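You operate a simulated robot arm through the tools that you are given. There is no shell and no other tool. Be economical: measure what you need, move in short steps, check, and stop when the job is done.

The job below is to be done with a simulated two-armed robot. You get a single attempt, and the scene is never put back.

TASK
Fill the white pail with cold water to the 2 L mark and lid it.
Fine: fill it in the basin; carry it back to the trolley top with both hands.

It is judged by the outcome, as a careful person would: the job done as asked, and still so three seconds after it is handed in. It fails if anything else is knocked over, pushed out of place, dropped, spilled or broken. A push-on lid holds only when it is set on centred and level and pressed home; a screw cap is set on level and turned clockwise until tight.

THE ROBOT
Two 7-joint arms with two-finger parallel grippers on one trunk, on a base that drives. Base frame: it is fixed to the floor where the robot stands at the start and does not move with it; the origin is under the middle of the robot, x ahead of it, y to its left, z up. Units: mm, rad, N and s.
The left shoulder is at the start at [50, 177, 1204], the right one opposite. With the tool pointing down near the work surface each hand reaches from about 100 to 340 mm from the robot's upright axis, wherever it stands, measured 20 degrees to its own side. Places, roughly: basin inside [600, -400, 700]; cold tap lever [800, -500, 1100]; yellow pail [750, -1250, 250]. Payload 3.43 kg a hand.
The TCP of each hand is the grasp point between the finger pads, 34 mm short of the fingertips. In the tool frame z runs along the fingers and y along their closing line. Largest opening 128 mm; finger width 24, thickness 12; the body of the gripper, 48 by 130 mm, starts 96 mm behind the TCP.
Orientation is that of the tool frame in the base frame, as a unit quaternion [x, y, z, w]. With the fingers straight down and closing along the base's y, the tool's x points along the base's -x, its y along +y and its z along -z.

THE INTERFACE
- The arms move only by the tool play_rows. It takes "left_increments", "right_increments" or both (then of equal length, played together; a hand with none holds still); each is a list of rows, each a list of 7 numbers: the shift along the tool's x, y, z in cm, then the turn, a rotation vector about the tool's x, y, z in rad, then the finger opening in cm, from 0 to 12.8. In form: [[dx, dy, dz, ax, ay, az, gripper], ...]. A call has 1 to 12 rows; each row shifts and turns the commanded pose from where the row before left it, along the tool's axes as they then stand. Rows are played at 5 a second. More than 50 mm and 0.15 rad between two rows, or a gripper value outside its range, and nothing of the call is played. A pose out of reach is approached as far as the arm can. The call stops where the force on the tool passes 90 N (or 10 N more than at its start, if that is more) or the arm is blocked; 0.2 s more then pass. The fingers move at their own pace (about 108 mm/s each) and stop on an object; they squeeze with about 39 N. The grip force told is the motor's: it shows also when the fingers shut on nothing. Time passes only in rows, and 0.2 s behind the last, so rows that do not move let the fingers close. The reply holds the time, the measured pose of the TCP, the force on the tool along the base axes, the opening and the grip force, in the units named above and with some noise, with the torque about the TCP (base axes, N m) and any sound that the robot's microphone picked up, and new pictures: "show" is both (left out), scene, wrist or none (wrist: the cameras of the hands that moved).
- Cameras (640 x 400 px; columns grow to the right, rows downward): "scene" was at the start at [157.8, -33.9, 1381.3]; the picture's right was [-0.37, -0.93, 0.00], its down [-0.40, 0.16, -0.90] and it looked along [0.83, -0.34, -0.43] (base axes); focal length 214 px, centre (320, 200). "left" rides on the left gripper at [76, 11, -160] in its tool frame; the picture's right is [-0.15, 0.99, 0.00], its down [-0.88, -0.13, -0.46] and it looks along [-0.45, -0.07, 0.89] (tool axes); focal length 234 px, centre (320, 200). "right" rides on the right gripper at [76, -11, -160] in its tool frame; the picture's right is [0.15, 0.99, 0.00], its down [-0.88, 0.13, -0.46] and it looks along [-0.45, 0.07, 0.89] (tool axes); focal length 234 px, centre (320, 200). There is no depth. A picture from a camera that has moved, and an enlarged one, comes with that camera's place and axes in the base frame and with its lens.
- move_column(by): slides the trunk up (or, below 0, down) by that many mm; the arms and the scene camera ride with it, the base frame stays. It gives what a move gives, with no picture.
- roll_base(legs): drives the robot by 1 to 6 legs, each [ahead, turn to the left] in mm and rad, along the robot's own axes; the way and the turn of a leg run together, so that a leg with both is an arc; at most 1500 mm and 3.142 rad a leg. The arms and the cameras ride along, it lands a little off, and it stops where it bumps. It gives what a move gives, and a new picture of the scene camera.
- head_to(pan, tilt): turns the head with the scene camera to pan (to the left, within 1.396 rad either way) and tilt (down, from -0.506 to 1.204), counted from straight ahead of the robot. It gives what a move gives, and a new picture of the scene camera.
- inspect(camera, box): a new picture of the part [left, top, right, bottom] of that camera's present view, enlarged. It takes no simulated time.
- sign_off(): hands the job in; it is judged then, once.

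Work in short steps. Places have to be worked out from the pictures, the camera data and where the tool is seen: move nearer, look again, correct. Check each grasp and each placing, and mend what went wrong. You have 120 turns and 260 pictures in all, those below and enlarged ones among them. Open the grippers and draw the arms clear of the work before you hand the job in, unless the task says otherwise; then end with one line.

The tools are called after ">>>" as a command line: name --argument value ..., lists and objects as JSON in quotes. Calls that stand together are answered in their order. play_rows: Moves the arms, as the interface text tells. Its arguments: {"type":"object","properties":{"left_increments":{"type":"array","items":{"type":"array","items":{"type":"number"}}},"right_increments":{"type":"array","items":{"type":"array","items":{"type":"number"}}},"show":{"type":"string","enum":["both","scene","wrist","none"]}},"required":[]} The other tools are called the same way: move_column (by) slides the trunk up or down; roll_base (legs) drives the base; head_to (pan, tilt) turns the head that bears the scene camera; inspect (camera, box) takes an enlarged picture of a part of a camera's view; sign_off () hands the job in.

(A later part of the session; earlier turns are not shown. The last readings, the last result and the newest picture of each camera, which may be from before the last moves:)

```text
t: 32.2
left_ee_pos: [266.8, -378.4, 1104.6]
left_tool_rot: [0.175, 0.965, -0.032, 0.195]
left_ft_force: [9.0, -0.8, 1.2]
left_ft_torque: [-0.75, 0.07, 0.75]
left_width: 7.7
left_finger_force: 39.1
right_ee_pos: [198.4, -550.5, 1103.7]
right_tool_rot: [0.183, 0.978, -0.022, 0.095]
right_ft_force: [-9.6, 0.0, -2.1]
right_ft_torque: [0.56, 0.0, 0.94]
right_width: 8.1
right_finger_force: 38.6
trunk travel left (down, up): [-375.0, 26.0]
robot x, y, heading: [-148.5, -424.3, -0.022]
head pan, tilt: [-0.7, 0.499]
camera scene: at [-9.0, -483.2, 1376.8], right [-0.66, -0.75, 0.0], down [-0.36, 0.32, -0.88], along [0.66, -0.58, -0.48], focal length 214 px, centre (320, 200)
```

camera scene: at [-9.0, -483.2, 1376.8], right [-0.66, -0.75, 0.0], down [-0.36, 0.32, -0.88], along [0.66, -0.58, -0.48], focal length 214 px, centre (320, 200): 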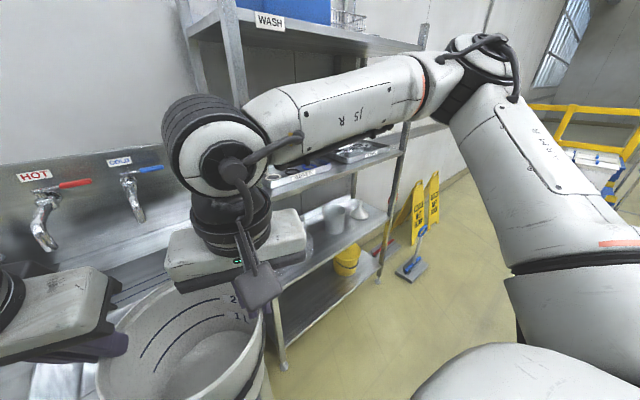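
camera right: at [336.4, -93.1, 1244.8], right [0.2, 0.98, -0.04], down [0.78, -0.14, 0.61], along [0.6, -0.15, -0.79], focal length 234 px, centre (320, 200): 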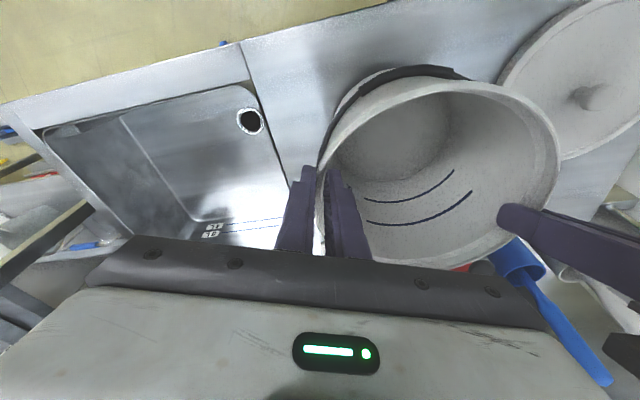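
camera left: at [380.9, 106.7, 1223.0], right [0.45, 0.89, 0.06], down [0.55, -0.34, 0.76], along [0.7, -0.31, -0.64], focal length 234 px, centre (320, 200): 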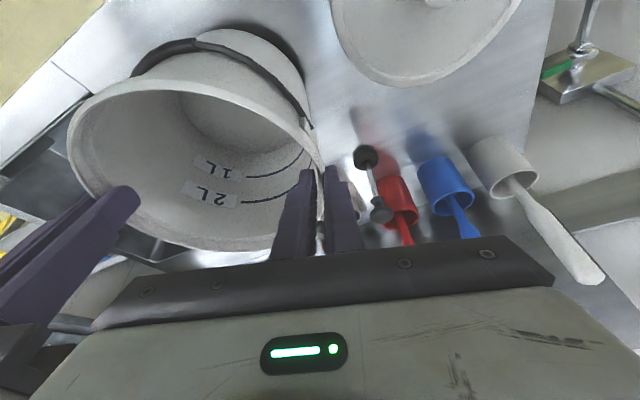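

Good landing: the pail centre is at about (233, -464) in line with the cold tap. I'll drive ahead toward the basin; the pail bottom (z about 950) clears the front edge.

>>> roll_base --legs '[[235, 0.022], [35, 0]]'

>>> head_to --pan -0.05 --tilt 0.6

```text
t: 34.2
left_ee_pos: [502.0, -375.3, 1106.4]
left_tool_rot: [0.164, 0.966, -0.033, 0.197]
left_ft_force: [7.0, -3.5, 0.9]
left_ft_torque: [-0.6, 0.93, 0.59]
left_width: 6.6
left_finger_force: 39.1
right_ee_pos: [434.9, -546.2, 1103.6]
right_tool_rot: [0.172, 0.98, -0.022, 0.092]
right_ft_force: [-6.1, 2.4, -2.2]
right_ft_torque: [0.41, -0.86, 0.68]
right_width: 7.5
right_finger_force: 39.3
trunk travel left (down, up): [-375.0, 26.0]
robot x, y, heading: [83.6, -425.0, -0.008]
head pan, tilt: [-0.7, 0.499]
stopped in leg 1: the robot was blocked; the commanded pose is now the measured one
camera scene: at [228.2, -484.2, 1376.9], right [-0.65, -0.76, 0.0], down [-0.36, 0.31, -0.88], along [0.67, -0.57, -0.48], focal length 214 px, centre (320, 200)
```

scene: 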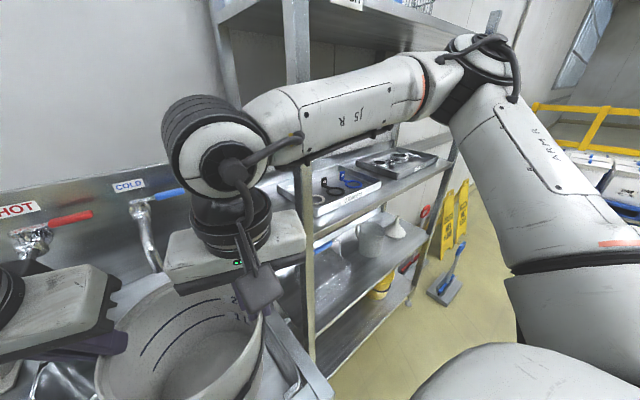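

```text
t: 35.2
left_ee_pos: [503.5, -376.1, 1105.3]
left_tool_rot: [0.166, 0.966, -0.032, 0.198]
left_ft_force: [7.5, -5.1, -0.4]
left_ft_torque: [-1.01, -0.4, 0.8]
left_width: 6.7
left_finger_force: 39.5
right_ee_pos: [437.3, -546.1, 1102.0]
right_tool_rot: [0.174, 0.98, -0.022, 0.092]
right_ft_force: [-8.5, 5.4, -1.9]
right_ft_torque: [0.81, 0.46, 0.95]
right_width: 7.6
right_finger_force: 39.2
trunk travel left (down, up): [-375.0, 26.0]
robot x, y, heading: [85.1, -428.6, -0.005]
head pan, tilt: [-0.051, 0.6]
camera scene: at [247.8, -430.2, 1367.7], right [-0.06, -1.0, 0.0], down [-0.56, 0.03, -0.83], along [0.82, -0.05, -0.56], focal length 214 px, centre (320, 200)
```

scene: 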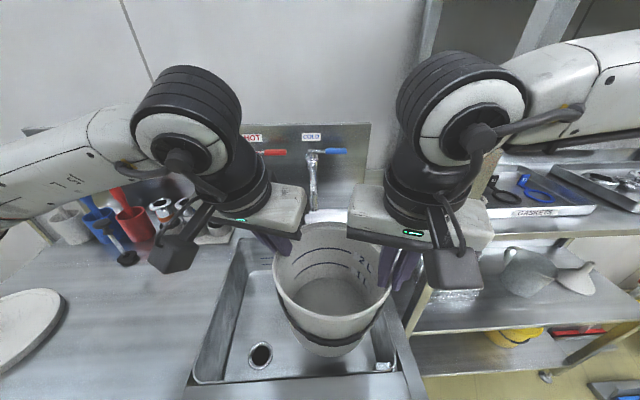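

The base stops at x = 85 here too, so the bench front is the limit and the arms must extend. I'll zoom in on the cold tap to fix its place and see the lever.

>>> inspect --camera "scene" --box '[240, 110, 400, 230]'

>>> inspect --camera "left" --box '[0, 0, 640, 400]'

>>> inspect --camera "right" --box '[0, 0, 640, 400]'

```text
3.33 times, centred on (320, 170) of scene
camera zoom: at [247.8, -430.2, 1367.7], right [-0.06, -1.0, 0.0], down [-0.56, 0.03, -0.83], along [0.82, -0.05, -0.56], focal length 715 px, centre (320, 300)
```

zoom: 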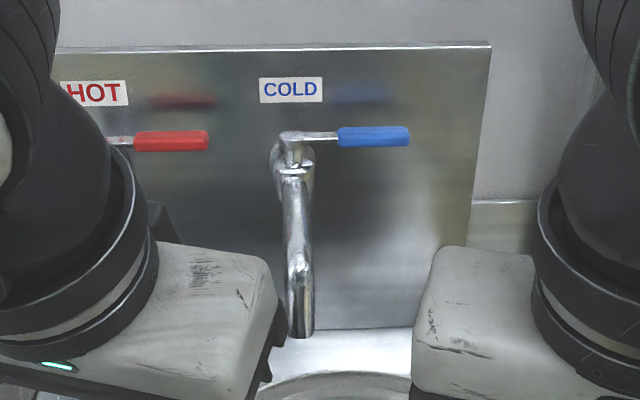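

```text
1.00 times, centred on (320, 200) of left (not enlarged: the box is as wide or as high as the picture)
camera zoom: at [381.8, -320.5, 1223.1], right [0.46, 0.89, 0.06], down [0.55, -0.33, 0.76], along [0.7, -0.32, -0.64], focal length 234 px, centre (320, 200)
```

zoom: 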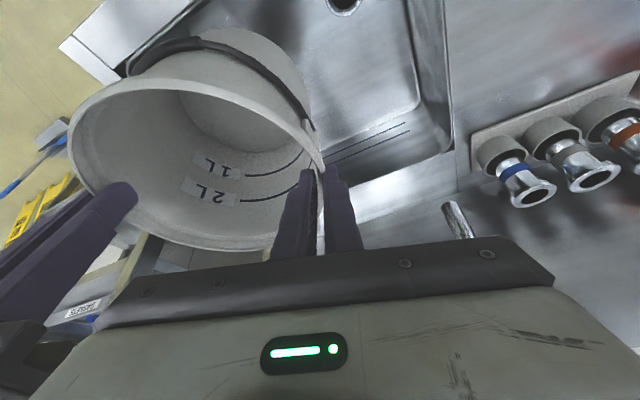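

```text
1.00 times, centred on (320, 200) of right (not enlarged: the box is as wide or as high as the picture)
camera zoom: at [334.9, -519.5, 1245.1], right [0.21, 0.98, -0.04], down [0.78, -0.14, 0.61], along [0.59, -0.15, -0.79], focal length 234 px, centre (320, 200)
```

zoom: 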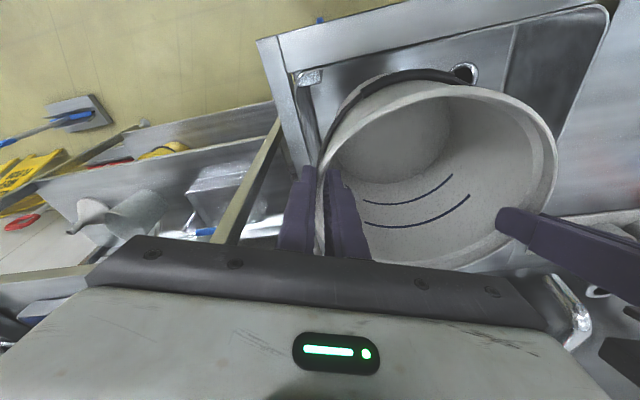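

Spout outlet: (676, -441, 1042). Cold lever: pivot about (822, -440, 1142), pointing right and closed, so it opens by pulling toward the robot. I'll move the pail ahead 60 mm and 16 mm left, staying short of the spout, then down 100 mm into the basin.

>>> play_rows --left_increments '[[-1.56, 1.19, 0.66, 0, 0, 0, 0], [-1.56, 1.19, 0.66, 0, 0, 0, 0], [-1.56, 1.19, 0.66, 0, 0, 0, 0], [0, 0, 0, 0, 0, 0, 0]]' --right_increments '[[-1.66, 1.19, 0.34, 0, 0, 0, 0], [-1.66, 1.19, 0.34, 0, 0, 0, 0], [-1.66, 1.19, 0.34, 0, 0, 0, 0], [0, 0, 0, 0, 0, 0, 0]]' --show "scene"

```text
t: 36.2
left_ee_pos: [554.5, -373.1, 1107.4]
left_tool_rot: [0.178, 0.964, -0.047, 0.194]
left_ft_force: [-30.4, -52.0, 8.7]
left_ft_torque: [-1.92, 1.4, -0.17]
left_width: 6.1
left_finger_force: 39.1
right_ee_pos: [475.7, -538.1, 1109.5]
right_tool_rot: [0.174, 0.98, -0.007, 0.097]
right_ft_force: [31.1, 52.4, -10.6]
right_ft_torque: [0.64, -0.71, -0.88]
right_width: 7.4
right_finger_force: 38.8
right hand out of reach, approached as far as the arm can: row 2, 3
trunk travel left (down, up): [-375.0, 26.0]
robot x, y, heading: [85.8, -426.3, -0.005]
head pan, tilt: [-0.051, 0.6]
camera scene: at [247.3, -430.2, 1367.8], right [-0.06, -1.0, 0.0], down [-0.56, 0.03, -0.83], along [0.82, -0.05, -0.56], focal length 214 px, centre (320, 200)
```

scene: 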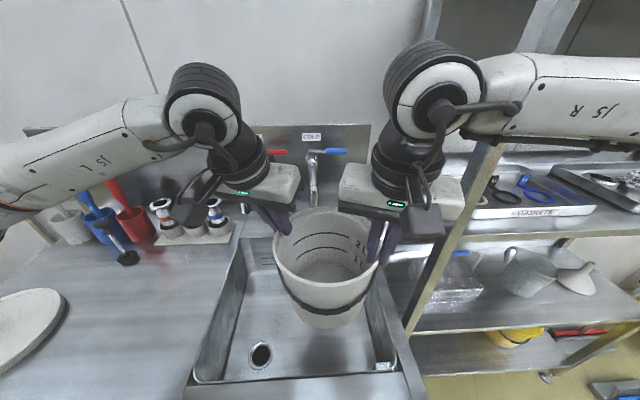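

The right arm runs out of reach at this height, because reach shrinks as the hand goes low relative to the shoulder. I'll step both hands back 20 mm together to relieve the strain, then lower with the trunk instead.

>>> play_rows --left_increments '[[0.87, -0.34, -0.36, 0, 0, 0, 0], [0.87, -0.34, -0.36, 0, 0, 0, 0], [0, 0, 0, 0, 0, 0, 0]]' --right_increments '[[0.92, -0.34, -0.19, 0, 0, 0, 0], [0.92, -0.34, -0.19, 0, 0, 0, 0], [0, 0, 0, 0, 0, 0, 0]]' --show "none"

```text
t: 37.0
left_ee_pos: [537.2, -373.3, 1105.7]
left_tool_rot: [0.178, 0.963, -0.048, 0.195]
left_ft_force: [-31.9, -51.1, 7.6]
left_ft_torque: [-2.01, 1.19, -0.27]
left_width: 6.6
left_finger_force: 38.9
right_ee_pos: [457.4, -538.5, 1109.1]
right_tool_rot: [0.174, 0.98, -0.006, 0.096]
right_ft_force: [31.0, 51.9, -9.8]
right_ft_torque: [0.78, -0.57, -0.86]
right_width: 7.4
right_finger_force: 39.1
trunk travel left (down, up): [-375.0, 26.0]
robot x, y, heading: [84.5, -424.3, -0.004]
head pan, tilt: [-0.051, 0.6]
```

The commanded poses are still spread about 30 mm too far apart. I'll bring them together.

>>> play_rows --left_increments '[[0.49, -0.72, -0.21, 0, 0, 0, 0], [0.49, -0.72, -0.21, 0, 0, 0, 0], [0, 0, 0, 0, 0, 0, 0]]' --right_increments '[[-0.52, 0.72, 0.1, 0, 0, 0, 0], [-0.52, 0.72, 0.1, 0, 0, 0, 0], [0, 0, 0, 0, 0, 0, 0]]' --show "none"

```text
t: 37.8
left_ee_pos: [528.2, -371.4, 1107.8]
left_tool_rot: [0.164, 0.965, -0.033, 0.199]
left_ft_force: [3.1, -16.4, 0.0]
left_ft_torque: [-1.22, 0.02, 0.58]
left_width: 6.7
left_finger_force: 38.5
right_ee_pos: [459.9, -540.4, 1107.4]
right_tool_rot: [0.174, 0.981, -0.018, 0.089]
right_ft_force: [-2.7, 17.7, -2.1]
right_ft_torque: [1.06, 0.08, 1.0]
right_width: 7.1
right_finger_force: 39.0
right hand out of reach, approached as far as the arm can: row 2
trunk travel left (down, up): [-375.0, 26.0]
robot x, y, heading: [85.8, -426.1, -0.004]
head pan, tilt: [-0.051, 0.6]
```

Grip is relaxed, with the pail centre at about (494, -456). I'll raise the arms 110 mm (reach grows when higher relative to the shoulder) and then bring the trunk down.

>>> play_rows --left_increments '[[-1.07, 0, -2.53, 0, 0, 0, 0], [-1.07, 0, -2.53, 0, 0, 0, 0], [-1.07, 0, -2.53, 0, 0, 0, 0], [-1.07, 0, -2.53, 0, 0, 0, 0], [0, 0, 0, 0, 0, 0, 0]]' --right_increments '[[-0.55, 0, -2.7, 0, 0, 0, 0], [-0.55, 0, -2.7, 0, 0, 0, 0], [-0.55, 0, -2.7, 0, 0, 0, 0], [-0.55, 0, -2.7, 0, 0, 0, 0], [0, 0, 0, 0, 0, 0, 0]]' --show "scene"

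```text
t: 39.0
left_ee_pos: [526.3, -376.2, 1214.6]
left_tool_rot: [0.169, 0.965, -0.04, 0.198]
left_ft_force: [-0.5, -41.5, -8.9]
left_ft_torque: [-0.59, -0.4, 0.87]
left_width: 8.0
left_finger_force: 39.1
right_ee_pos: [472.0, -550.8, 1203.5]
right_tool_rot: [0.172, 0.981, -0.01, 0.094]
right_ft_force: [0.4, 42.0, 6.7]
right_ft_torque: [1.6, -0.07, 1.31]
right_width: 9.5
right_finger_force: 38.6
right hand out of reach, approached as far as the arm can: row 1, 2, 3, 4
trunk travel left (down, up): [-375.0, 26.0]
robot x, y, heading: [88.9, -423.8, -0.002]
head pan, tilt: [-0.051, 0.6]
camera scene: at [247.7, -430.0, 1367.7], right [-0.06, -1.0, 0.0], down [-0.56, 0.03, -0.83], along [0.82, -0.05, -0.56], focal length 214 px, centre (320, 200)
```

scene: 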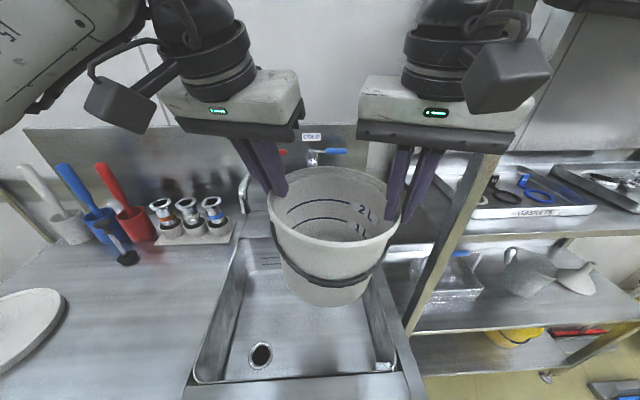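

The right arm's limit shows again, so rather than force it I'll set the pail down in the basin here (centre about (498, -463)), then release and regrip to bring it under the spout. First I'll level it by dropping the left slightly, then lower the trunk.

>>> play_rows --left_increments '[[0.05, -0.37, 0.47, 0, 0, 0, 0], [0.05, -0.37, 0.47, 0, 0, 0, 0], [0, 0, 0, 0, 0, 0, 0]]' --right_increments '[[0, 0, 0, 0, 0, 0, 0], [0, 0, 0, 0, 0, 0, 0], [0, 0, 0, 0, 0, 0, 0]]' --show "none"

>>> move_column --by -180

>>> head_to --pan -0.05 --tilt 0.7

```text
t: 39.8
left_ee_pos: [528.0, -379.1, 1207.4]
left_tool_rot: [0.167, 0.965, -0.037, 0.2]
left_ft_force: [0.5, -25.8, -1.0]
left_ft_torque: [-1.01, 0.9, 0.52]
left_width: 7.6
left_finger_force: 38.7
right_ee_pos: [471.2, -554.4, 1201.5]
right_tool_rot: [0.173, 0.98, -0.016, 0.093]
right_ft_force: [-1.0, 25.7, 0.5]
right_ft_torque: [0.95, -0.93, 0.99]
right_width: 9.0
right_finger_force: 39.1
trunk travel left (down, up): [-375.0, 26.0]
robot x, y, heading: [85.2, -424.4, -0.003]
head pan, tilt: [-0.051, 0.6]
```

```text
t: 41.8
left_ee_pos: [528.0, -380.5, 1026.7]
left_tool_rot: [0.166, 0.965, -0.036, 0.199]
left_ft_force: [2.1, -23.2, -0.8]
left_ft_torque: [-1.2, -0.04, 0.6]
left_width: 7.8
left_finger_force: 39.1
right_ee_pos: [471.9, -555.1, 1022.5]
right_tool_rot: [0.174, 0.98, -0.017, 0.092]
right_ft_force: [-2.6, 25.0, -0.5]
right_ft_torque: [1.17, 0.06, 1.14]
right_width: 9.1
right_finger_force: 38.6
trunk travel left (down, up): [-195.0, 206.0]
robot x, y, heading: [85.6, -424.2, -0.007]
head pan, tilt: [-0.051, 0.6]
```

```text
t: 42.5
left_ee_pos: [528.3, -380.2, 1026.0]
left_tool_rot: [0.166, 0.965, -0.035, 0.198]
left_ft_force: [2.6, -23.8, -0.8]
left_ft_torque: [-1.14, 0.13, 0.61]
left_width: 7.4
left_finger_force: 39.1
right_ee_pos: [470.7, -554.9, 1022.9]
right_tool_rot: [0.173, 0.98, -0.017, 0.093]
right_ft_force: [-1.3, 23.6, -0.2]
right_ft_torque: [1.11, -0.2, 1.11]
right_width: 9.0
right_finger_force: 39.2
trunk travel left (down, up): [-195.0, 206.0]
robot x, y, heading: [89.2, -423.6, -0.008]
head pan, tilt: [-0.051, 0.7]
camera scene: at [244.3, -430.0, 1179.1], right [-0.06, -1.0, 0.0], down [-0.64, 0.04, -0.77], along [0.76, -0.04, -0.64], focal length 214 px, centre (320, 200)
```

scene: 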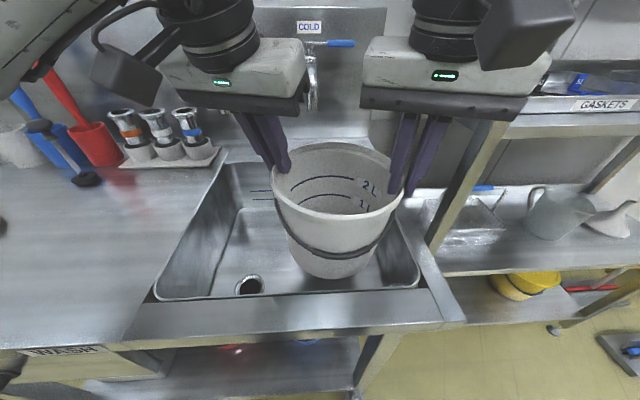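

The pail is over the basin opening with clearance all round. I'll lower the trunk further, watching forces.

>>> move_column --by -120

>>> head_to --pan -0.05 --tilt 0.8

>>> inspect --camera "right" --box '[0, 0, 640, 400]'

```text
t: 44.0
left_ee_pos: [524.9, -378.8, 914.2]
left_tool_rot: [0.165, 0.963, -0.039, 0.208]
left_ft_force: [4.1, -9.6, 41.7]
left_ft_torque: [-1.51, -0.07, 0.47]
left_width: 8.3
left_finger_force: 39.5
right_ee_pos: [469.3, -551.5, 911.2]
right_tool_rot: [0.173, 0.979, -0.011, 0.102]
right_ft_force: [8.4, 21.0, 44.7]
right_ft_torque: [1.29, -1.13, 1.1]
right_width: 9.3
right_finger_force: 39.5
trunk travel left (down, up): [-75.0, 326.0]
robot x, y, heading: [88.2, -423.1, -0.004]
head pan, tilt: [-0.051, 0.7]
```

```text
t: 44.7
left_ee_pos: [526.0, -377.3, 915.2]
left_tool_rot: [0.165, 0.964, -0.038, 0.207]
left_ft_force: [4.4, -8.4, 40.6]
left_ft_torque: [-1.45, -0.02, 0.43]
left_width: 8.4
left_finger_force: 39.2
right_ee_pos: [468.9, -552.1, 909.3]
right_tool_rot: [0.172, 0.98, -0.012, 0.101]
right_ft_force: [8.9, 20.4, 45.4]
right_ft_torque: [1.29, -1.14, 1.07]
right_width: 9.0
right_finger_force: 38.8
trunk travel left (down, up): [-75.0, 326.0]
robot x, y, heading: [85.4, -424.1, -0.006]
head pan, tilt: [-0.051, 0.799]
camera scene: at [236.3, -428.2, 1051.8], right [-0.06, -1.0, 0.0], down [-0.71, 0.04, -0.7], along [0.7, -0.04, -0.71], focal length 214 px, centre (320, 200)
```

scene: 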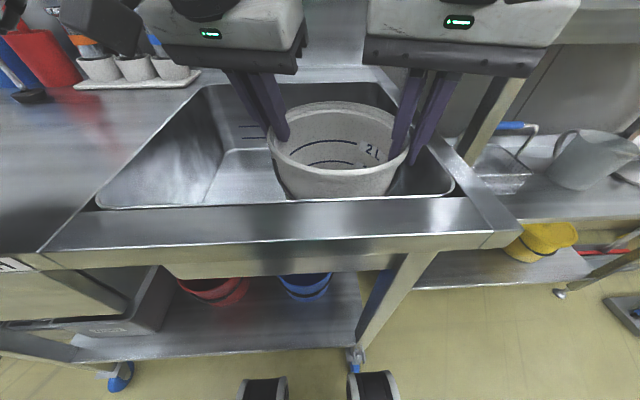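

```text
1.00 times, centred on (320, 200) of right (not enlarged: the box is as wide or as high as the picture)
camera zoom: at [364.2, -527.8, 1050.4], right [0.2, 0.98, -0.02], down [0.77, -0.15, 0.63], along [0.61, -0.14, -0.78], focal length 234 px, centre (320, 200)
```

zoom: 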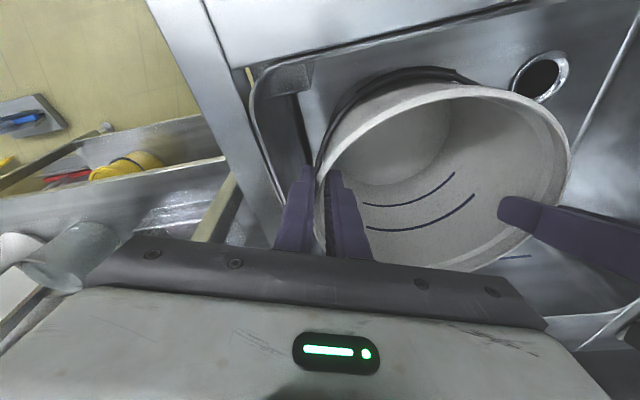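

The pail stands on the basin floor (contact at TCP z about 912). I'll ease the trunk up slightly and open both hands moderately.

>>> move_column --by 7

>>> play_rows --left_increments '[[0, 0, 0, 0, 0, 0, 3], [0, 0, 0, 0, 0, 0, 3], [0, 0, 0, 0, 0, 0, 3]]' --right_increments '[[0, 0, 0, 0, 0, 0, 3], [0, 0, 0, 0, 0, 0, 3], [0, 0, 0, 0, 0, 0, 3]]'

```text
t: 45.2
left_ee_pos: [526.3, -379.0, 913.4]
left_tool_rot: [0.168, 0.965, -0.036, 0.2]
left_ft_force: [-0.4, -13.1, 17.7]
left_ft_torque: [-1.72, -0.64, 0.55]
left_width: 8.6
left_finger_force: 38.8
right_ee_pos: [468.8, -552.1, 909.3]
right_tool_rot: [0.17, 0.981, -0.015, 0.094]
right_ft_force: [3.7, 23.9, 13.8]
right_ft_torque: [1.21, -1.59, 0.99]
right_width: 9.4
right_finger_force: 38.7
trunk travel left (down, up): [-82.0, 319.0]
robot x, y, heading: [87.2, -425.1, -0.009]
head pan, tilt: [-0.051, 0.799]
```

```text
t: 46.0
left_ee_pos: [526.8, -376.9, 912.2]
left_tool_rot: [0.166, 0.966, -0.032, 0.197]
left_ft_force: [-0.2, 0.5, -0.1]
left_ft_torque: [-0.02, 0.01, -0.02]
left_width: 30.0
left_finger_force: 0.0
right_ee_pos: [468.4, -554.8, 906.5]
right_tool_rot: [0.172, 0.981, -0.022, 0.089]
right_ft_force: [-12.3, 17.9, -11.3]
right_ft_torque: [0.83, 0.47, -0.18]
right_width: 22.6
right_finger_force: 0.2
trunk travel left (down, up): [-82.0, 319.0]
robot x, y, heading: [88.5, -423.7, -0.004]
head pan, tilt: [-0.051, 0.799]
camera scene: at [239.4, -428.6, 1057.6], right [-0.06, -1.0, 0.0], down [-0.72, 0.04, -0.7], along [0.7, -0.04, -0.72], focal length 214 px, centre (320, 200)
camera right: at [368.1, -528.7, 1050.5], right [0.2, 0.98, -0.04], down [0.78, -0.14, 0.61], along [0.59, -0.15, -0.79], focal length 234 px, centre (320, 200)
camera left: at [406.3, -321.3, 1029.8], right [0.46, 0.89, 0.06], down [0.55, -0.34, 0.76], along [0.7, -0.32, -0.64], focal length 234 px, centre (320, 200)
```

scene: 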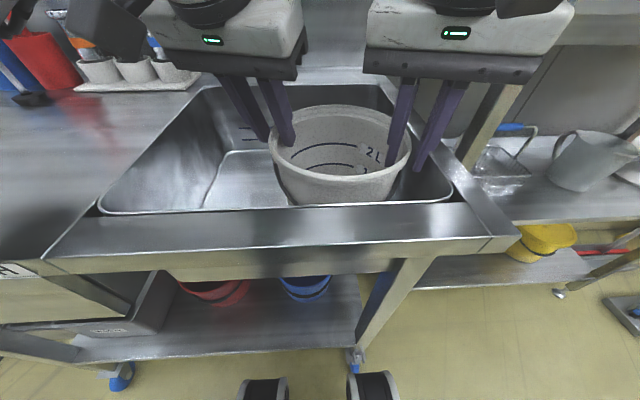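
right: 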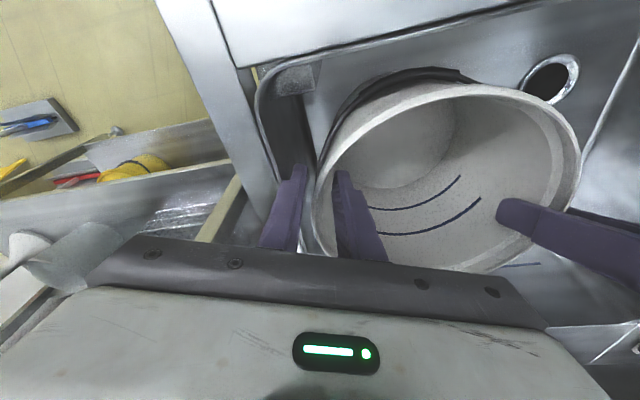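
left: 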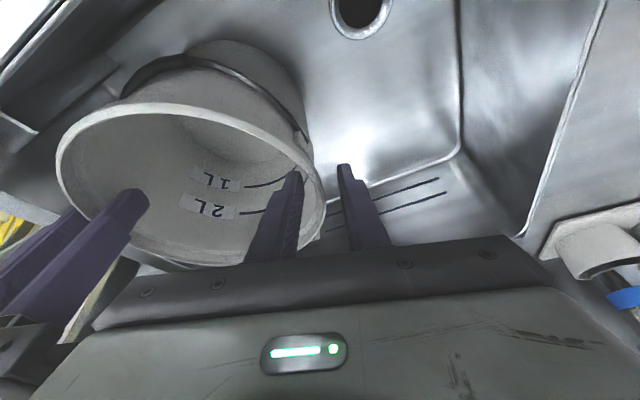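

The pail stands free. The right outer finger touches the basin side, so I'll withdraw the right hand upward. Then the left hand alone (it has reach to spare) will shift the empty pail under the spout.

>>> play_rows --right_increments '[[0, 0, -1.5, 0, 0, 0, 2.2], [0, 0, -2.5, 0, 0, 0, 2.2], [0, 0, -3, 0, 0, 0, 2.2], [0, 0, -3, 0, 0, 0, 2.2]]' --show "scene"

```text
t: 47.0
left_ee_pos: [528.3, -378.9, 913.0]
left_tool_rot: [0.166, 0.966, -0.033, 0.197]
left_ft_force: [0.0, -0.2, 0.4]
left_ft_torque: [0.03, 0.04, 0.02]
left_width: 30.0
left_finger_force: 0.1
right_ee_pos: [449.6, -581.5, 1005.5]
right_tool_rot: [0.174, 0.98, -0.021, 0.092]
right_ft_force: [0.7, -0.2, 0.4]
right_ft_torque: [-0.01, 0.0, -0.01]
right_width: 21.8
right_finger_force: 0.1
right hand out of reach, approached as far as the arm can: row 1, 2, 3, 4
trunk travel left (down, up): [-82.0, 319.0]
robot x, y, heading: [87.6, -422.6, -0.005]
head pan, tilt: [-0.051, 0.799]
camera scene: at [240.0, -429.8, 1057.9], right [-0.06, -1.0, 0.0], down [-0.72, 0.04, -0.7], along [0.7, -0.04, -0.72], focal length 214 px, centre (320, 200)
```

scene: 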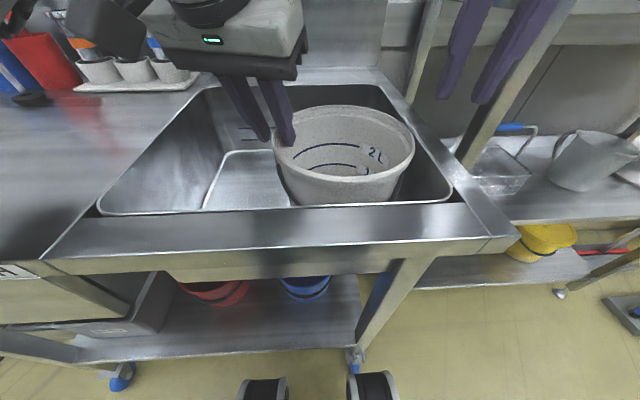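

The right hand is clear. Now I'll close the left hand on the rim again, lift a few millimetres and move the empty pail forward stepwise.

>>> play_rows --left_increments '[[0, 0, 0, 0, 0, 0, 0], [0, 0, 0, 0, 0, 0, 0], [0, 0, 0, 0, 0, 0, 0], [-0.39, 0, -0.92, 0, 0, 0, 0], [0, 0, 0, 0, 0, 0, 0]]' --show "scene"

```text
t: 48.2
left_ee_pos: [527.3, -377.8, 922.5]
left_tool_rot: [0.167, 0.966, -0.032, 0.197]
left_ft_force: [-1.3, -3.9, 4.2]
left_ft_torque: [-1.14, 0.46, -0.02]
left_width: 5.5
left_finger_force: 38.9
right_ee_pos: [450.7, -579.9, 1003.8]
right_tool_rot: [0.174, 0.98, -0.022, 0.093]
right_ft_force: [-0.8, 0.1, 1.1]
right_ft_torque: [-0.01, -0.01, -0.01]
right_width: 22.4
right_finger_force: 0.0
trunk travel left (down, up): [-82.0, 319.0]
robot x, y, heading: [85.2, -427.4, -0.003]
head pan, tilt: [-0.051, 0.799]
camera scene: at [239.7, -429.8, 1057.9], right [-0.06, -1.0, 0.0], down [-0.72, 0.04, -0.7], along [0.7, -0.04, -0.72], focal length 214 px, centre (320, 200)
```

scene: 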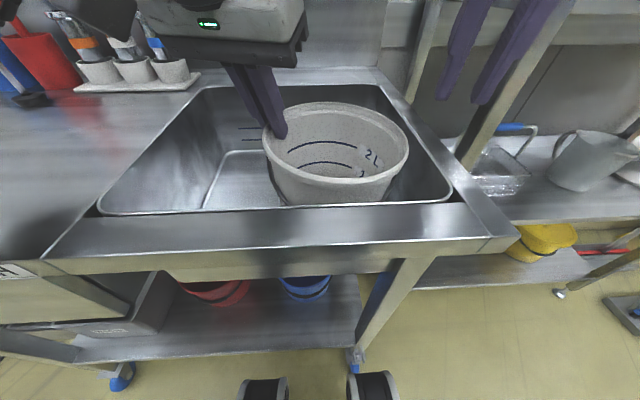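

The grip is good. I'll move forward 60 mm and check.

>>> play_rows --left_increments '[[-1.65, 0.93, 0.7, 0, 0, 0, 0], [-1.65, 0.93, 0.7, 0, 0, 0, 0], [-1.65, 0.93, 0.7, 0, 0, 0, 0], [0, 0, 0, 0, 0, 0, 0]]' --show "both"

```text
t: 49.2
left_ee_pos: [589.5, -368.1, 923.7]
left_tool_rot: [0.165, 0.966, -0.031, 0.198]
left_ft_force: [-2.0, 0.6, 5.6]
left_ft_torque: [-0.95, 0.8, -0.35]
left_width: 5.4
left_finger_force: 39.1
right_ee_pos: [449.1, -581.6, 1003.7]
right_tool_rot: [0.175, 0.98, -0.021, 0.093]
right_ft_force: [-0.1, 0.7, 0.3]
right_ft_torque: [0.0, 0.0, 0.01]
right_width: 21.8
right_finger_force: 0.1
trunk travel left (down, up): [-82.0, 319.0]
robot x, y, heading: [87.2, -421.6, -0.002]
head pan, tilt: [-0.051, 0.799]
camera scene: at [239.5, -429.5, 1058.0], right [-0.06, -1.0, 0.0], down [-0.72, 0.04, -0.7], along [0.7, -0.04, -0.72], focal length 214 px, centre (320, 200)
camera left: at [467.3, -312.4, 1040.6], right [0.46, 0.89, 0.06], down [0.55, -0.34, 0.76], along [0.7, -0.31, -0.64], focal length 234 px, centre (320, 200)
```

scene: 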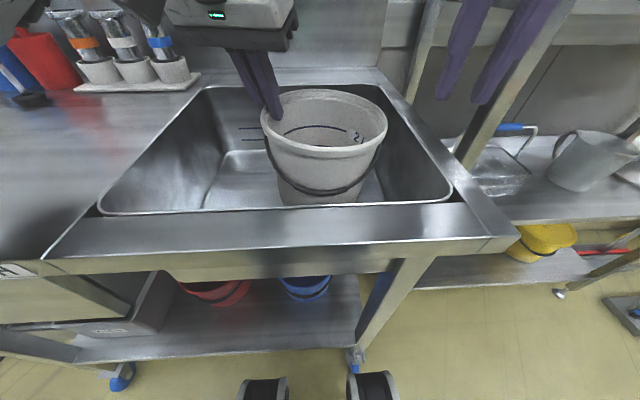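
left: 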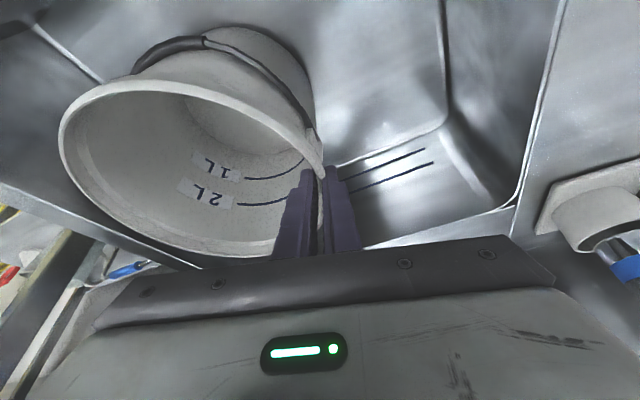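

It moves well. I'll tilt the head up to watch the clearance to the spouts, then go on.

>>> head_to --pan 0.0 --tilt 0.35

>>> play_rows --left_increments '[[-2.1, 1.05, 0.9, 0, 0, 0, 0], [-2.1, 1.05, 0.9, 0, 0, 0, 0], [0, 0, 0, 0, 0, 0, 0]]' --show "scene"

```text
t: 50.1
left_ee_pos: [588.2, -367.8, 923.3]
left_tool_rot: [0.165, 0.966, -0.032, 0.198]
left_ft_force: [-0.8, 0.3, 7.6]
left_ft_torque: [-1.01, 0.65, -0.19]
left_width: 5.5
left_finger_force: 38.6
right_ee_pos: [449.9, -581.5, 1004.3]
right_tool_rot: [0.175, 0.98, -0.022, 0.093]
right_ft_force: [-0.4, 0.5, 1.1]
right_ft_torque: [-0.01, 0.01, 0.0]
right_width: 22.1
right_finger_force: 0.0
trunk travel left (down, up): [-82.0, 319.0]
robot x, y, heading: [86.1, -425.5, -0.011]
head pan, tilt: [0.0, 0.351]
camera scene: at [252.0, -425.5, 1097.6], right [0.0, -1.0, 0.0], down [-0.34, 0.0, -0.94], along [0.94, 0.0, -0.34], focal length 214 px, centre (320, 200)
```

scene: 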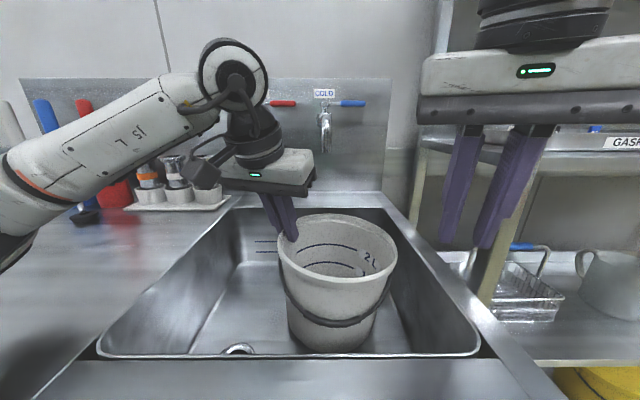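

```text
t: 50.9
left_ee_pos: [638.5, -366.4, 923.9]
left_tool_rot: [0.166, 0.966, -0.032, 0.198]
left_ft_force: [-2.6, -1.0, 5.1]
left_ft_torque: [-0.98, 0.78, -0.34]
left_width: 5.5
left_finger_force: 39.1
right_ee_pos: [449.9, -580.4, 1004.9]
right_tool_rot: [0.175, 0.98, -0.02, 0.093]
right_ft_force: [-0.1, -0.1, -0.4]
right_ft_torque: [-0.01, 0.02, -0.01]
right_width: 21.9
right_finger_force: 0.0
trunk travel left (down, up): [-82.0, 319.0]
robot x, y, heading: [86.2, -425.5, -0.006]
head pan, tilt: [0.0, 0.351]
camera scene: at [252.1, -425.7, 1097.6], right [0.0, -1.0, 0.0], down [-0.34, 0.0, -0.94], along [0.94, 0.0, -0.34], focal length 214 px, centre (320, 200)
```

scene: 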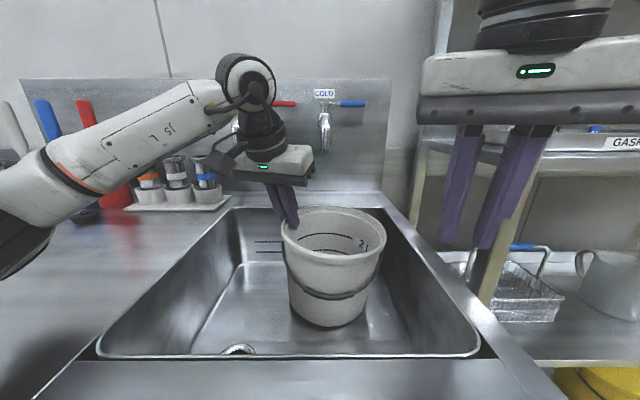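

The pail centre is at about (606, -450), and the spout outlet is at x = 676, so I'd like a bit more margin. I'll move 12 mm further, then set it down and release.

>>> play_rows --left_increments '[[-1.04, 0.41, 0.44, 0, 0, 0, 0], [0, 0, 0, 0, 0, 0, 0], [0.31, 0, 0.74, 0, 0, 0, 0], [0.12, 0, 0.28, 0, 0, 0, 0], [0, 0, 0, 0, 0, 0, 0]]' --show "scene"

```text
t: 52.1
left_ee_pos: [649.1, -365.1, 913.9]
left_tool_rot: [0.165, 0.966, -0.032, 0.198]
left_ft_force: [2.9, 1.2, 10.8]
left_ft_torque: [-1.12, 0.65, 0.38]
left_width: 7.7
left_finger_force: 38.9
right_ee_pos: [449.2, -580.4, 1005.4]
right_tool_rot: [0.174, 0.98, -0.02, 0.091]
right_ft_force: [-0.5, 0.6, 0.6]
right_ft_torque: [0.01, -0.01, -0.02]
right_width: 22.2
right_finger_force: 0.1
trunk travel left (down, up): [-82.0, 319.0]
robot x, y, heading: [90.2, -422.1, -0.005]
head pan, tilt: [0.0, 0.351]
camera scene: at [251.9, -425.6, 1097.7], right [0.0, -1.0, 0.0], down [-0.34, 0.0, -0.94], along [0.94, 0.0, -0.34], focal length 214 px, centre (320, 200)
```

scene: 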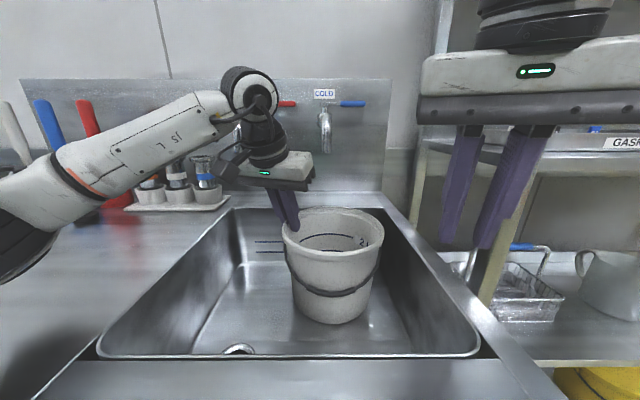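

The pail stands under the cold spout with the left hand still steadying it. Next I'll ready the right hand for the lever: undo its yaw and raise it, step by step.

>>> play_rows --right_increments '[[-0.66, 0, -3.27, -0.023, 0, -0.114, 5], [-0.66, 0, -3.27, -0.023, 0, -0.114, 5], [-0.66, 0, -3.27, -0.023, 0, -0.114, 5], [0, 0, 0, 0, 0, 0, 5]]' --show "none"

```text
t: 53.1
left_ee_pos: [649.0, -365.0, 912.3]
left_tool_rot: [0.166, 0.966, -0.032, 0.197]
left_ft_force: [1.4, -1.5, 7.0]
left_ft_torque: [-1.31, 0.08, 0.45]
left_width: 7.6
left_finger_force: 38.3
right_ee_pos: [434.7, -608.5, 1083.8]
right_tool_rot: [0.0, 0.996, -0.002, 0.094]
right_ft_force: [0.0, -0.1, 0.2]
right_ft_torque: [0.01, 0.02, 0.02]
right_width: 50.0
right_finger_force: 0.0
right hand out of reach, approached as far as the arm can: row 1, 2, 3
trunk travel left (down, up): [-82.0, 319.0]
robot x, y, heading: [85.6, -423.9, -0.005]
head pan, tilt: [0.0, 0.351]
```

Reach at height is limited with the tool down. I'll lean the tool toward horizontal while moving forward and inward, away from the rack.

>>> play_rows --right_increments '[[-2.0, 1.0, 0.4, 0, -0.14, 0, 5], [-1.9, 1.2, 0.7, 0, -0.14, 0, 5], [-1.8, 1.2, 0.9, 0, -0.14, 0, 5], [-1.6, 1.2, 1.2, 0, -0.14, 0, 5], [-1.4, 1.2, 1.4, 0, -0.14, 0, 5], [0, 1.2, 0, 0, -0.14, 0, 5]]' --show "scene"

```text
t: 54.5
left_ee_pos: [649.6, -365.0, 911.7]
left_tool_rot: [0.166, 0.966, -0.031, 0.197]
left_ft_force: [-1.7, 0.2, 7.9]
left_ft_torque: [-1.33, 0.32, -0.46]
left_width: 8.0
left_finger_force: 38.8
right_ee_pos: [537.6, -537.3, 1081.2]
right_tool_rot: [0.0, 0.871, -0.003, 0.492]
right_ft_force: [1.0, 0.1, -0.2]
right_ft_torque: [0.01, 0.0, 0.01]
right_width: 49.6
right_finger_force: 0.2
trunk travel left (down, up): [-82.0, 319.0]
robot x, y, heading: [85.3, -422.1, -0.009]
head pan, tilt: [0.0, 0.351]
camera scene: at [251.9, -425.6, 1097.7], right [0.0, -1.0, 0.0], down [-0.34, 0.0, -0.94], along [0.94, 0.0, -0.34], focal length 214 px, centre (320, 200)
```

scene: 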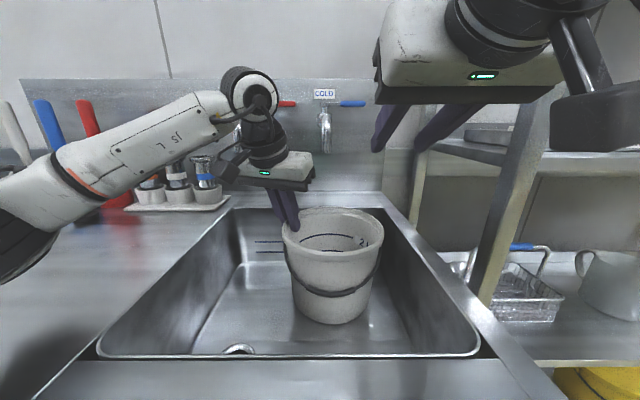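

Good, reach is fine with the tool leaned forward. I'll bring it almost horizontal and begin rolling so the fingers close vertically on the lever.

>>> play_rows --right_increments '[[-1.0, 0, 0, 0, -0.12, 0, 5], [-1.0, 0, 0, 0, -0.12, 0, 5], [-1.0, 0, 0, 0, -0.12, 0, 5], [-1, 0, 0, 0, 0, 0.14, 5], [-1, 0, 0, 0, 0, 0.14, 5], [0, 0, 0, 0, 0, 0.14, 5], [0, 0, 0, 0, 0, 0.14, 5], [0, 0, 0, 0, 0, 0.14, 5], [0, 0, 0, 0, 0, 0.14, 5]]' --show "both"

```text
t: 56.5
left_ee_pos: [649.3, -364.8, 912.7]
left_tool_rot: [0.166, 0.966, -0.033, 0.197]
left_ft_force: [-1.3, 1.2, 7.3]
left_ft_torque: [-1.2, 0.72, -0.5]
left_width: 7.4
left_finger_force: 39.0
right_ee_pos: [552.8, -538.5, 1127.6]
right_tool_rot: [0.314, 0.702, 0.258, 0.585]
right_ft_force: [0.4, 0.7, -0.9]
right_ft_torque: [0.0, -0.01, 0.02]
right_width: 50.2
right_finger_force: 0.1
trunk travel left (down, up): [-82.0, 319.0]
robot x, y, heading: [87.4, -422.3, -0.005]
head pan, tilt: [0.0, 0.351]
camera scene: at [251.9, -425.6, 1097.6], right [0.0, -1.0, 0.0], down [-0.34, 0.0, -0.94], along [0.94, 0.0, -0.34], focal length 214 px, centre (320, 200)
camera right: at [385.3, -490.2, 1098.3], right [0.12, 0.77, 0.63], down [-0.33, -0.56, 0.76], along [0.94, -0.29, 0.18], focal length 234 px, centre (320, 200)
```

scene: 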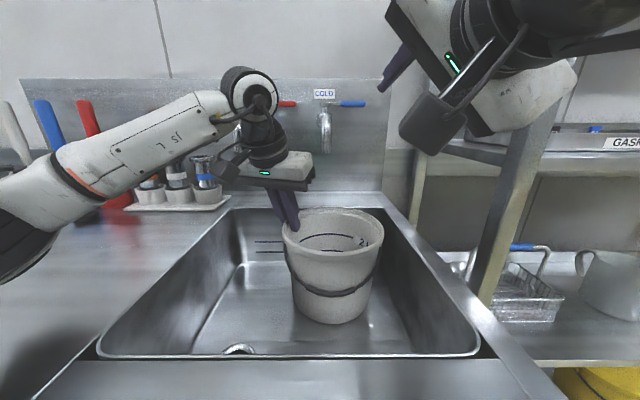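
right: 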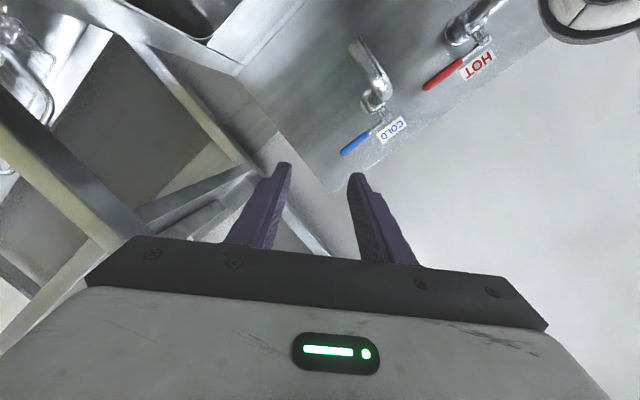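

Lever centre triangulates to (823, -506, 1141), with the wall at about x 890. The left wrist would be in the way of the lever's swing, so I'll release and withdraw the left hand (pail standing firm) while finishing the right roll.

>>> play_rows --left_increments '[[0, 0, 0, 0, 0, 0, 3], [0, 0, 0, 0, 0, 0, 3], [0, 0, -2, 0, 0, 0, 3], [0, 0, -3, 0, 0, 0, 3], [0, 0, -3, 0, 0, 0, 3], [0, 0, -3, 0, 0, 0, 3], [0, 0, -3, 0, 0, 0, 3], [1.4, 4, 0.5, 0, 0, 0, 3], [1.4, 4, 0.5, 0, 0, 0, 3], [1.4, 4, 0.5, 0, 0, 0, 3]]' --right_increments '[[0, 0, 0, 0, 0, 0.145, 5], [0, 0, 0, 0, 0, 0.145, 5], [0, 0, 0, 0, 0, 0.145, 5], [0, 0, 0, 0, 0, 0.145, 5], [0, 0, 0, 0, 0, 0.145, 5], [0, 0, 0, 0, 0, 0, 5], [0, 0, 0, 0, 0, 0, 5], [0, 0, 0, 0, 0, 0, 5], [0, 0, 0, 0, 0, 0, 5], [0, 0, 0, 0, 0, 0, 5]]' --show "both"

```text
t: 58.7
left_ee_pos: [603.9, -221.8, 1009.1]
left_tool_rot: [0.166, 0.966, -0.031, 0.197]
left_ft_force: [0.7, 0.4, -0.9]
left_ft_torque: [0.01, 0.02, 0.0]
left_width: 30.1
left_finger_force: 0.1
right_ee_pos: [553.0, -537.9, 1127.9]
right_tool_rot: [0.541, 0.547, 0.448, 0.456]
right_ft_force: [-0.4, 0.0, -0.5]
right_ft_torque: [-0.02, 0.02, 0.0]
right_width: 50.0
right_finger_force: 0.1
trunk travel left (down, up): [-82.0, 319.0]
robot x, y, heading: [88.8, -426.0, -0.0]
head pan, tilt: [0.0, 0.351]
camera scene: at [252.5, -425.6, 1097.5], right [0.0, -1.0, 0.0], down [-0.34, 0.0, -0.94], along [0.94, 0.0, -0.34], focal length 214 px, centre (320, 200)
camera right: at [394.2, -463.1, 1144.8], right [0.18, 0.16, 0.97], down [-0.43, -0.88, 0.22], along [0.89, -0.45, -0.09], focal length 234 px, centre (320, 200)
camera left: at [483.7, -166.1, 1127.7], right [0.46, 0.89, 0.06], down [0.55, -0.34, 0.76], along [0.7, -0.31, -0.64], focal length 234 px, centre (320, 200)
```

scene: 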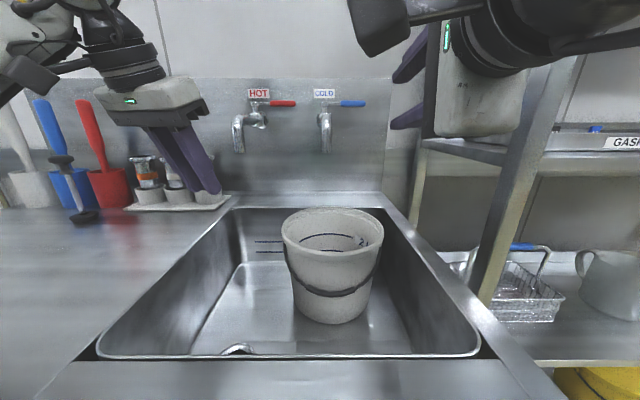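
right: 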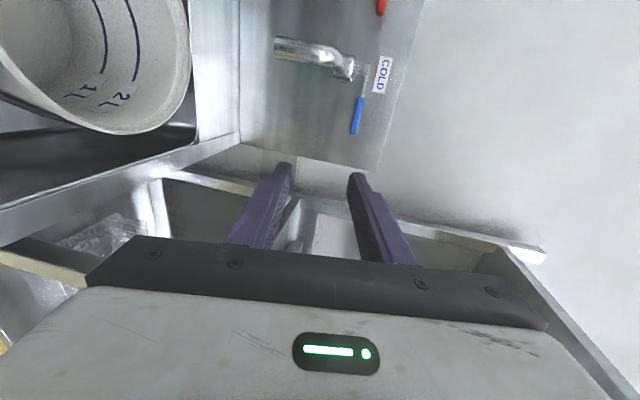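
left: 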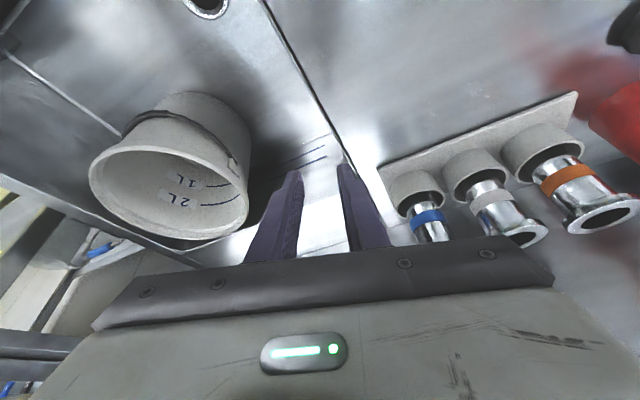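

The right hand is now rolled so the fingers close vertically, and the right camera sees both lever and pail marks. I'll approach to a stand-off about 80 mm short of the lever.

>>> play_rows --right_increments '[[0.52, 0.97, 3.42, 0, 0, 0, 5], [0.52, 0.97, 3.42, 0, 0, 0, 5], [0.52, 0.97, 3.42, 0, 0, 0, 5], [0.52, 0.97, 3.42, 0, 0, 0, 5], [0.52, 0.97, 3.42, 0, 0, 0, 5], [0, 0, 0, 0, 0, 0, 5]]' --show "both"

```text
t: 60.1
left_ee_pos: [605.1, -221.6, 1010.9]
left_tool_rot: [0.165, 0.966, -0.032, 0.197]
left_ft_force: [0.2, -0.7, -0.8]
left_ft_torque: [-0.01, 0.01, 0.0]
left_width: 30.1
left_finger_force: 0.0
right_ee_pos: [700.0, -571.2, 1141.1]
right_tool_rot: [0.541, 0.546, 0.448, 0.456]
right_ft_force: [-0.3, -0.9, -0.2]
right_ft_torque: [0.02, -0.01, 0.05]
right_width: 50.2
right_finger_force: 0.1
right hand out of reach, approached as far as the arm can: row 2, 3, 4, 5
trunk travel left (down, up): [-82.0, 319.0]
robot x, y, heading: [86.2, -424.7, -0.006]
head pan, tilt: [0.0, 0.351]
camera scene: at [252.6, -425.7, 1097.5], right [0.0, -1.0, 0.0], down [-0.34, 0.0, -0.94], along [0.94, 0.0, -0.34], focal length 214 px, centre (320, 200)
camera right: at [539.6, -494.9, 1158.1], right [0.18, 0.16, 0.97], down [-0.43, -0.88, 0.22], along [0.89, -0.45, -0.09], focal length 234 px, centre (320, 200)
```

scene: 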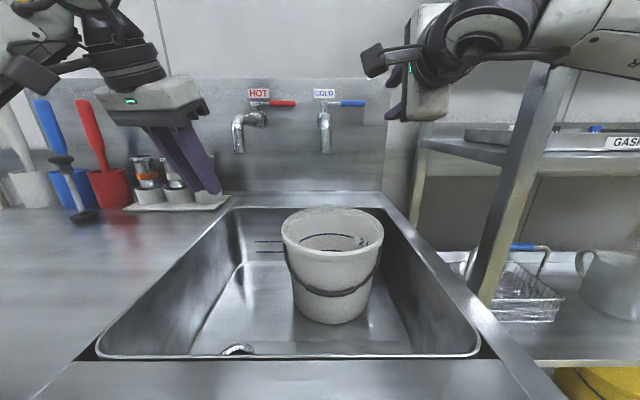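
right: 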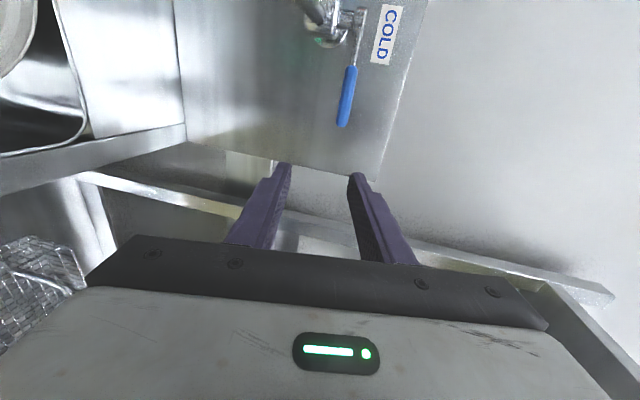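

The lever is beyond reach from this stance: about 640 mm is needed from the right shoulder, which the bench edge keeps back. Turning the base left will bring the right shoulder forward, so first I'll draw both hands back clear of everything.

>>> play_rows --left_increments '[[2.56, -1.14, -1.99, 0, 0, 0, 3], [2.56, -1.14, -1.99, 0, 0, 0, 3], [2.56, -1.14, -1.99, 0, 0, 0, 3], [2.56, -1.14, -1.99, 0, 0, 0, 3], [2.56, -1.14, -1.99, 0, 0, 0, 3], [2.56, -1.14, -1.99, 0, 0, 0, 3]]' --right_increments '[[0, -0.77, -4.1, 0, 0, 0, 5], [0, -0.77, -4.1, 0, 0, 0, 5], [0, -0.77, -4.1, 0, 0, 0, 5], [0, -0.77, -4.1, 0, 0, 0, 5], [0, -0.77, -4.1, 0, 0, 0, 5], [0, -0.6, -3.2, 0, 0, 0, 5]]' --show "none"

>>> move_column --by 200

```text
t: 61.5
left_ee_pos: [404.6, -225.2, 1061.3]
left_tool_rot: [0.165, 0.966, -0.03, 0.197]
left_ft_force: [0.3, 0.3, 0.6]
left_ft_torque: [-0.05, 0.03, 0.0]
left_width: 29.9
left_finger_force: 0.1
right_ee_pos: [457.5, -573.1, 1142.5]
right_tool_rot: [0.542, 0.546, 0.448, 0.456]
right_ft_force: [-1.0, 0.3, -0.2]
right_ft_torque: [0.04, 0.02, 0.0]
right_width: 50.0
right_finger_force: 0.1
trunk travel left (down, up): [-82.0, 319.0]
robot x, y, heading: [86.3, -427.5, -0.002]
head pan, tilt: [0.0, 0.351]
```

```text
t: 63.7
left_ee_pos: [406.0, -224.1, 1260.7]
left_tool_rot: [0.166, 0.966, -0.033, 0.198]
left_ft_force: [0.1, -0.7, 0.7]
left_ft_torque: [-0.02, -0.01, 0.02]
left_width: 30.1
left_finger_force: 0.1
right_ee_pos: [457.8, -573.7, 1342.0]
right_tool_rot: [0.541, 0.546, 0.448, 0.456]
right_ft_force: [0.6, -0.4, -0.5]
right_ft_torque: [0.02, -0.02, -0.03]
right_width: 49.9
right_finger_force: 0.1
trunk travel left (down, up): [-282.0, 119.0]
robot x, y, heading: [86.2, -422.8, -0.003]
head pan, tilt: [0.0, 0.351]
```

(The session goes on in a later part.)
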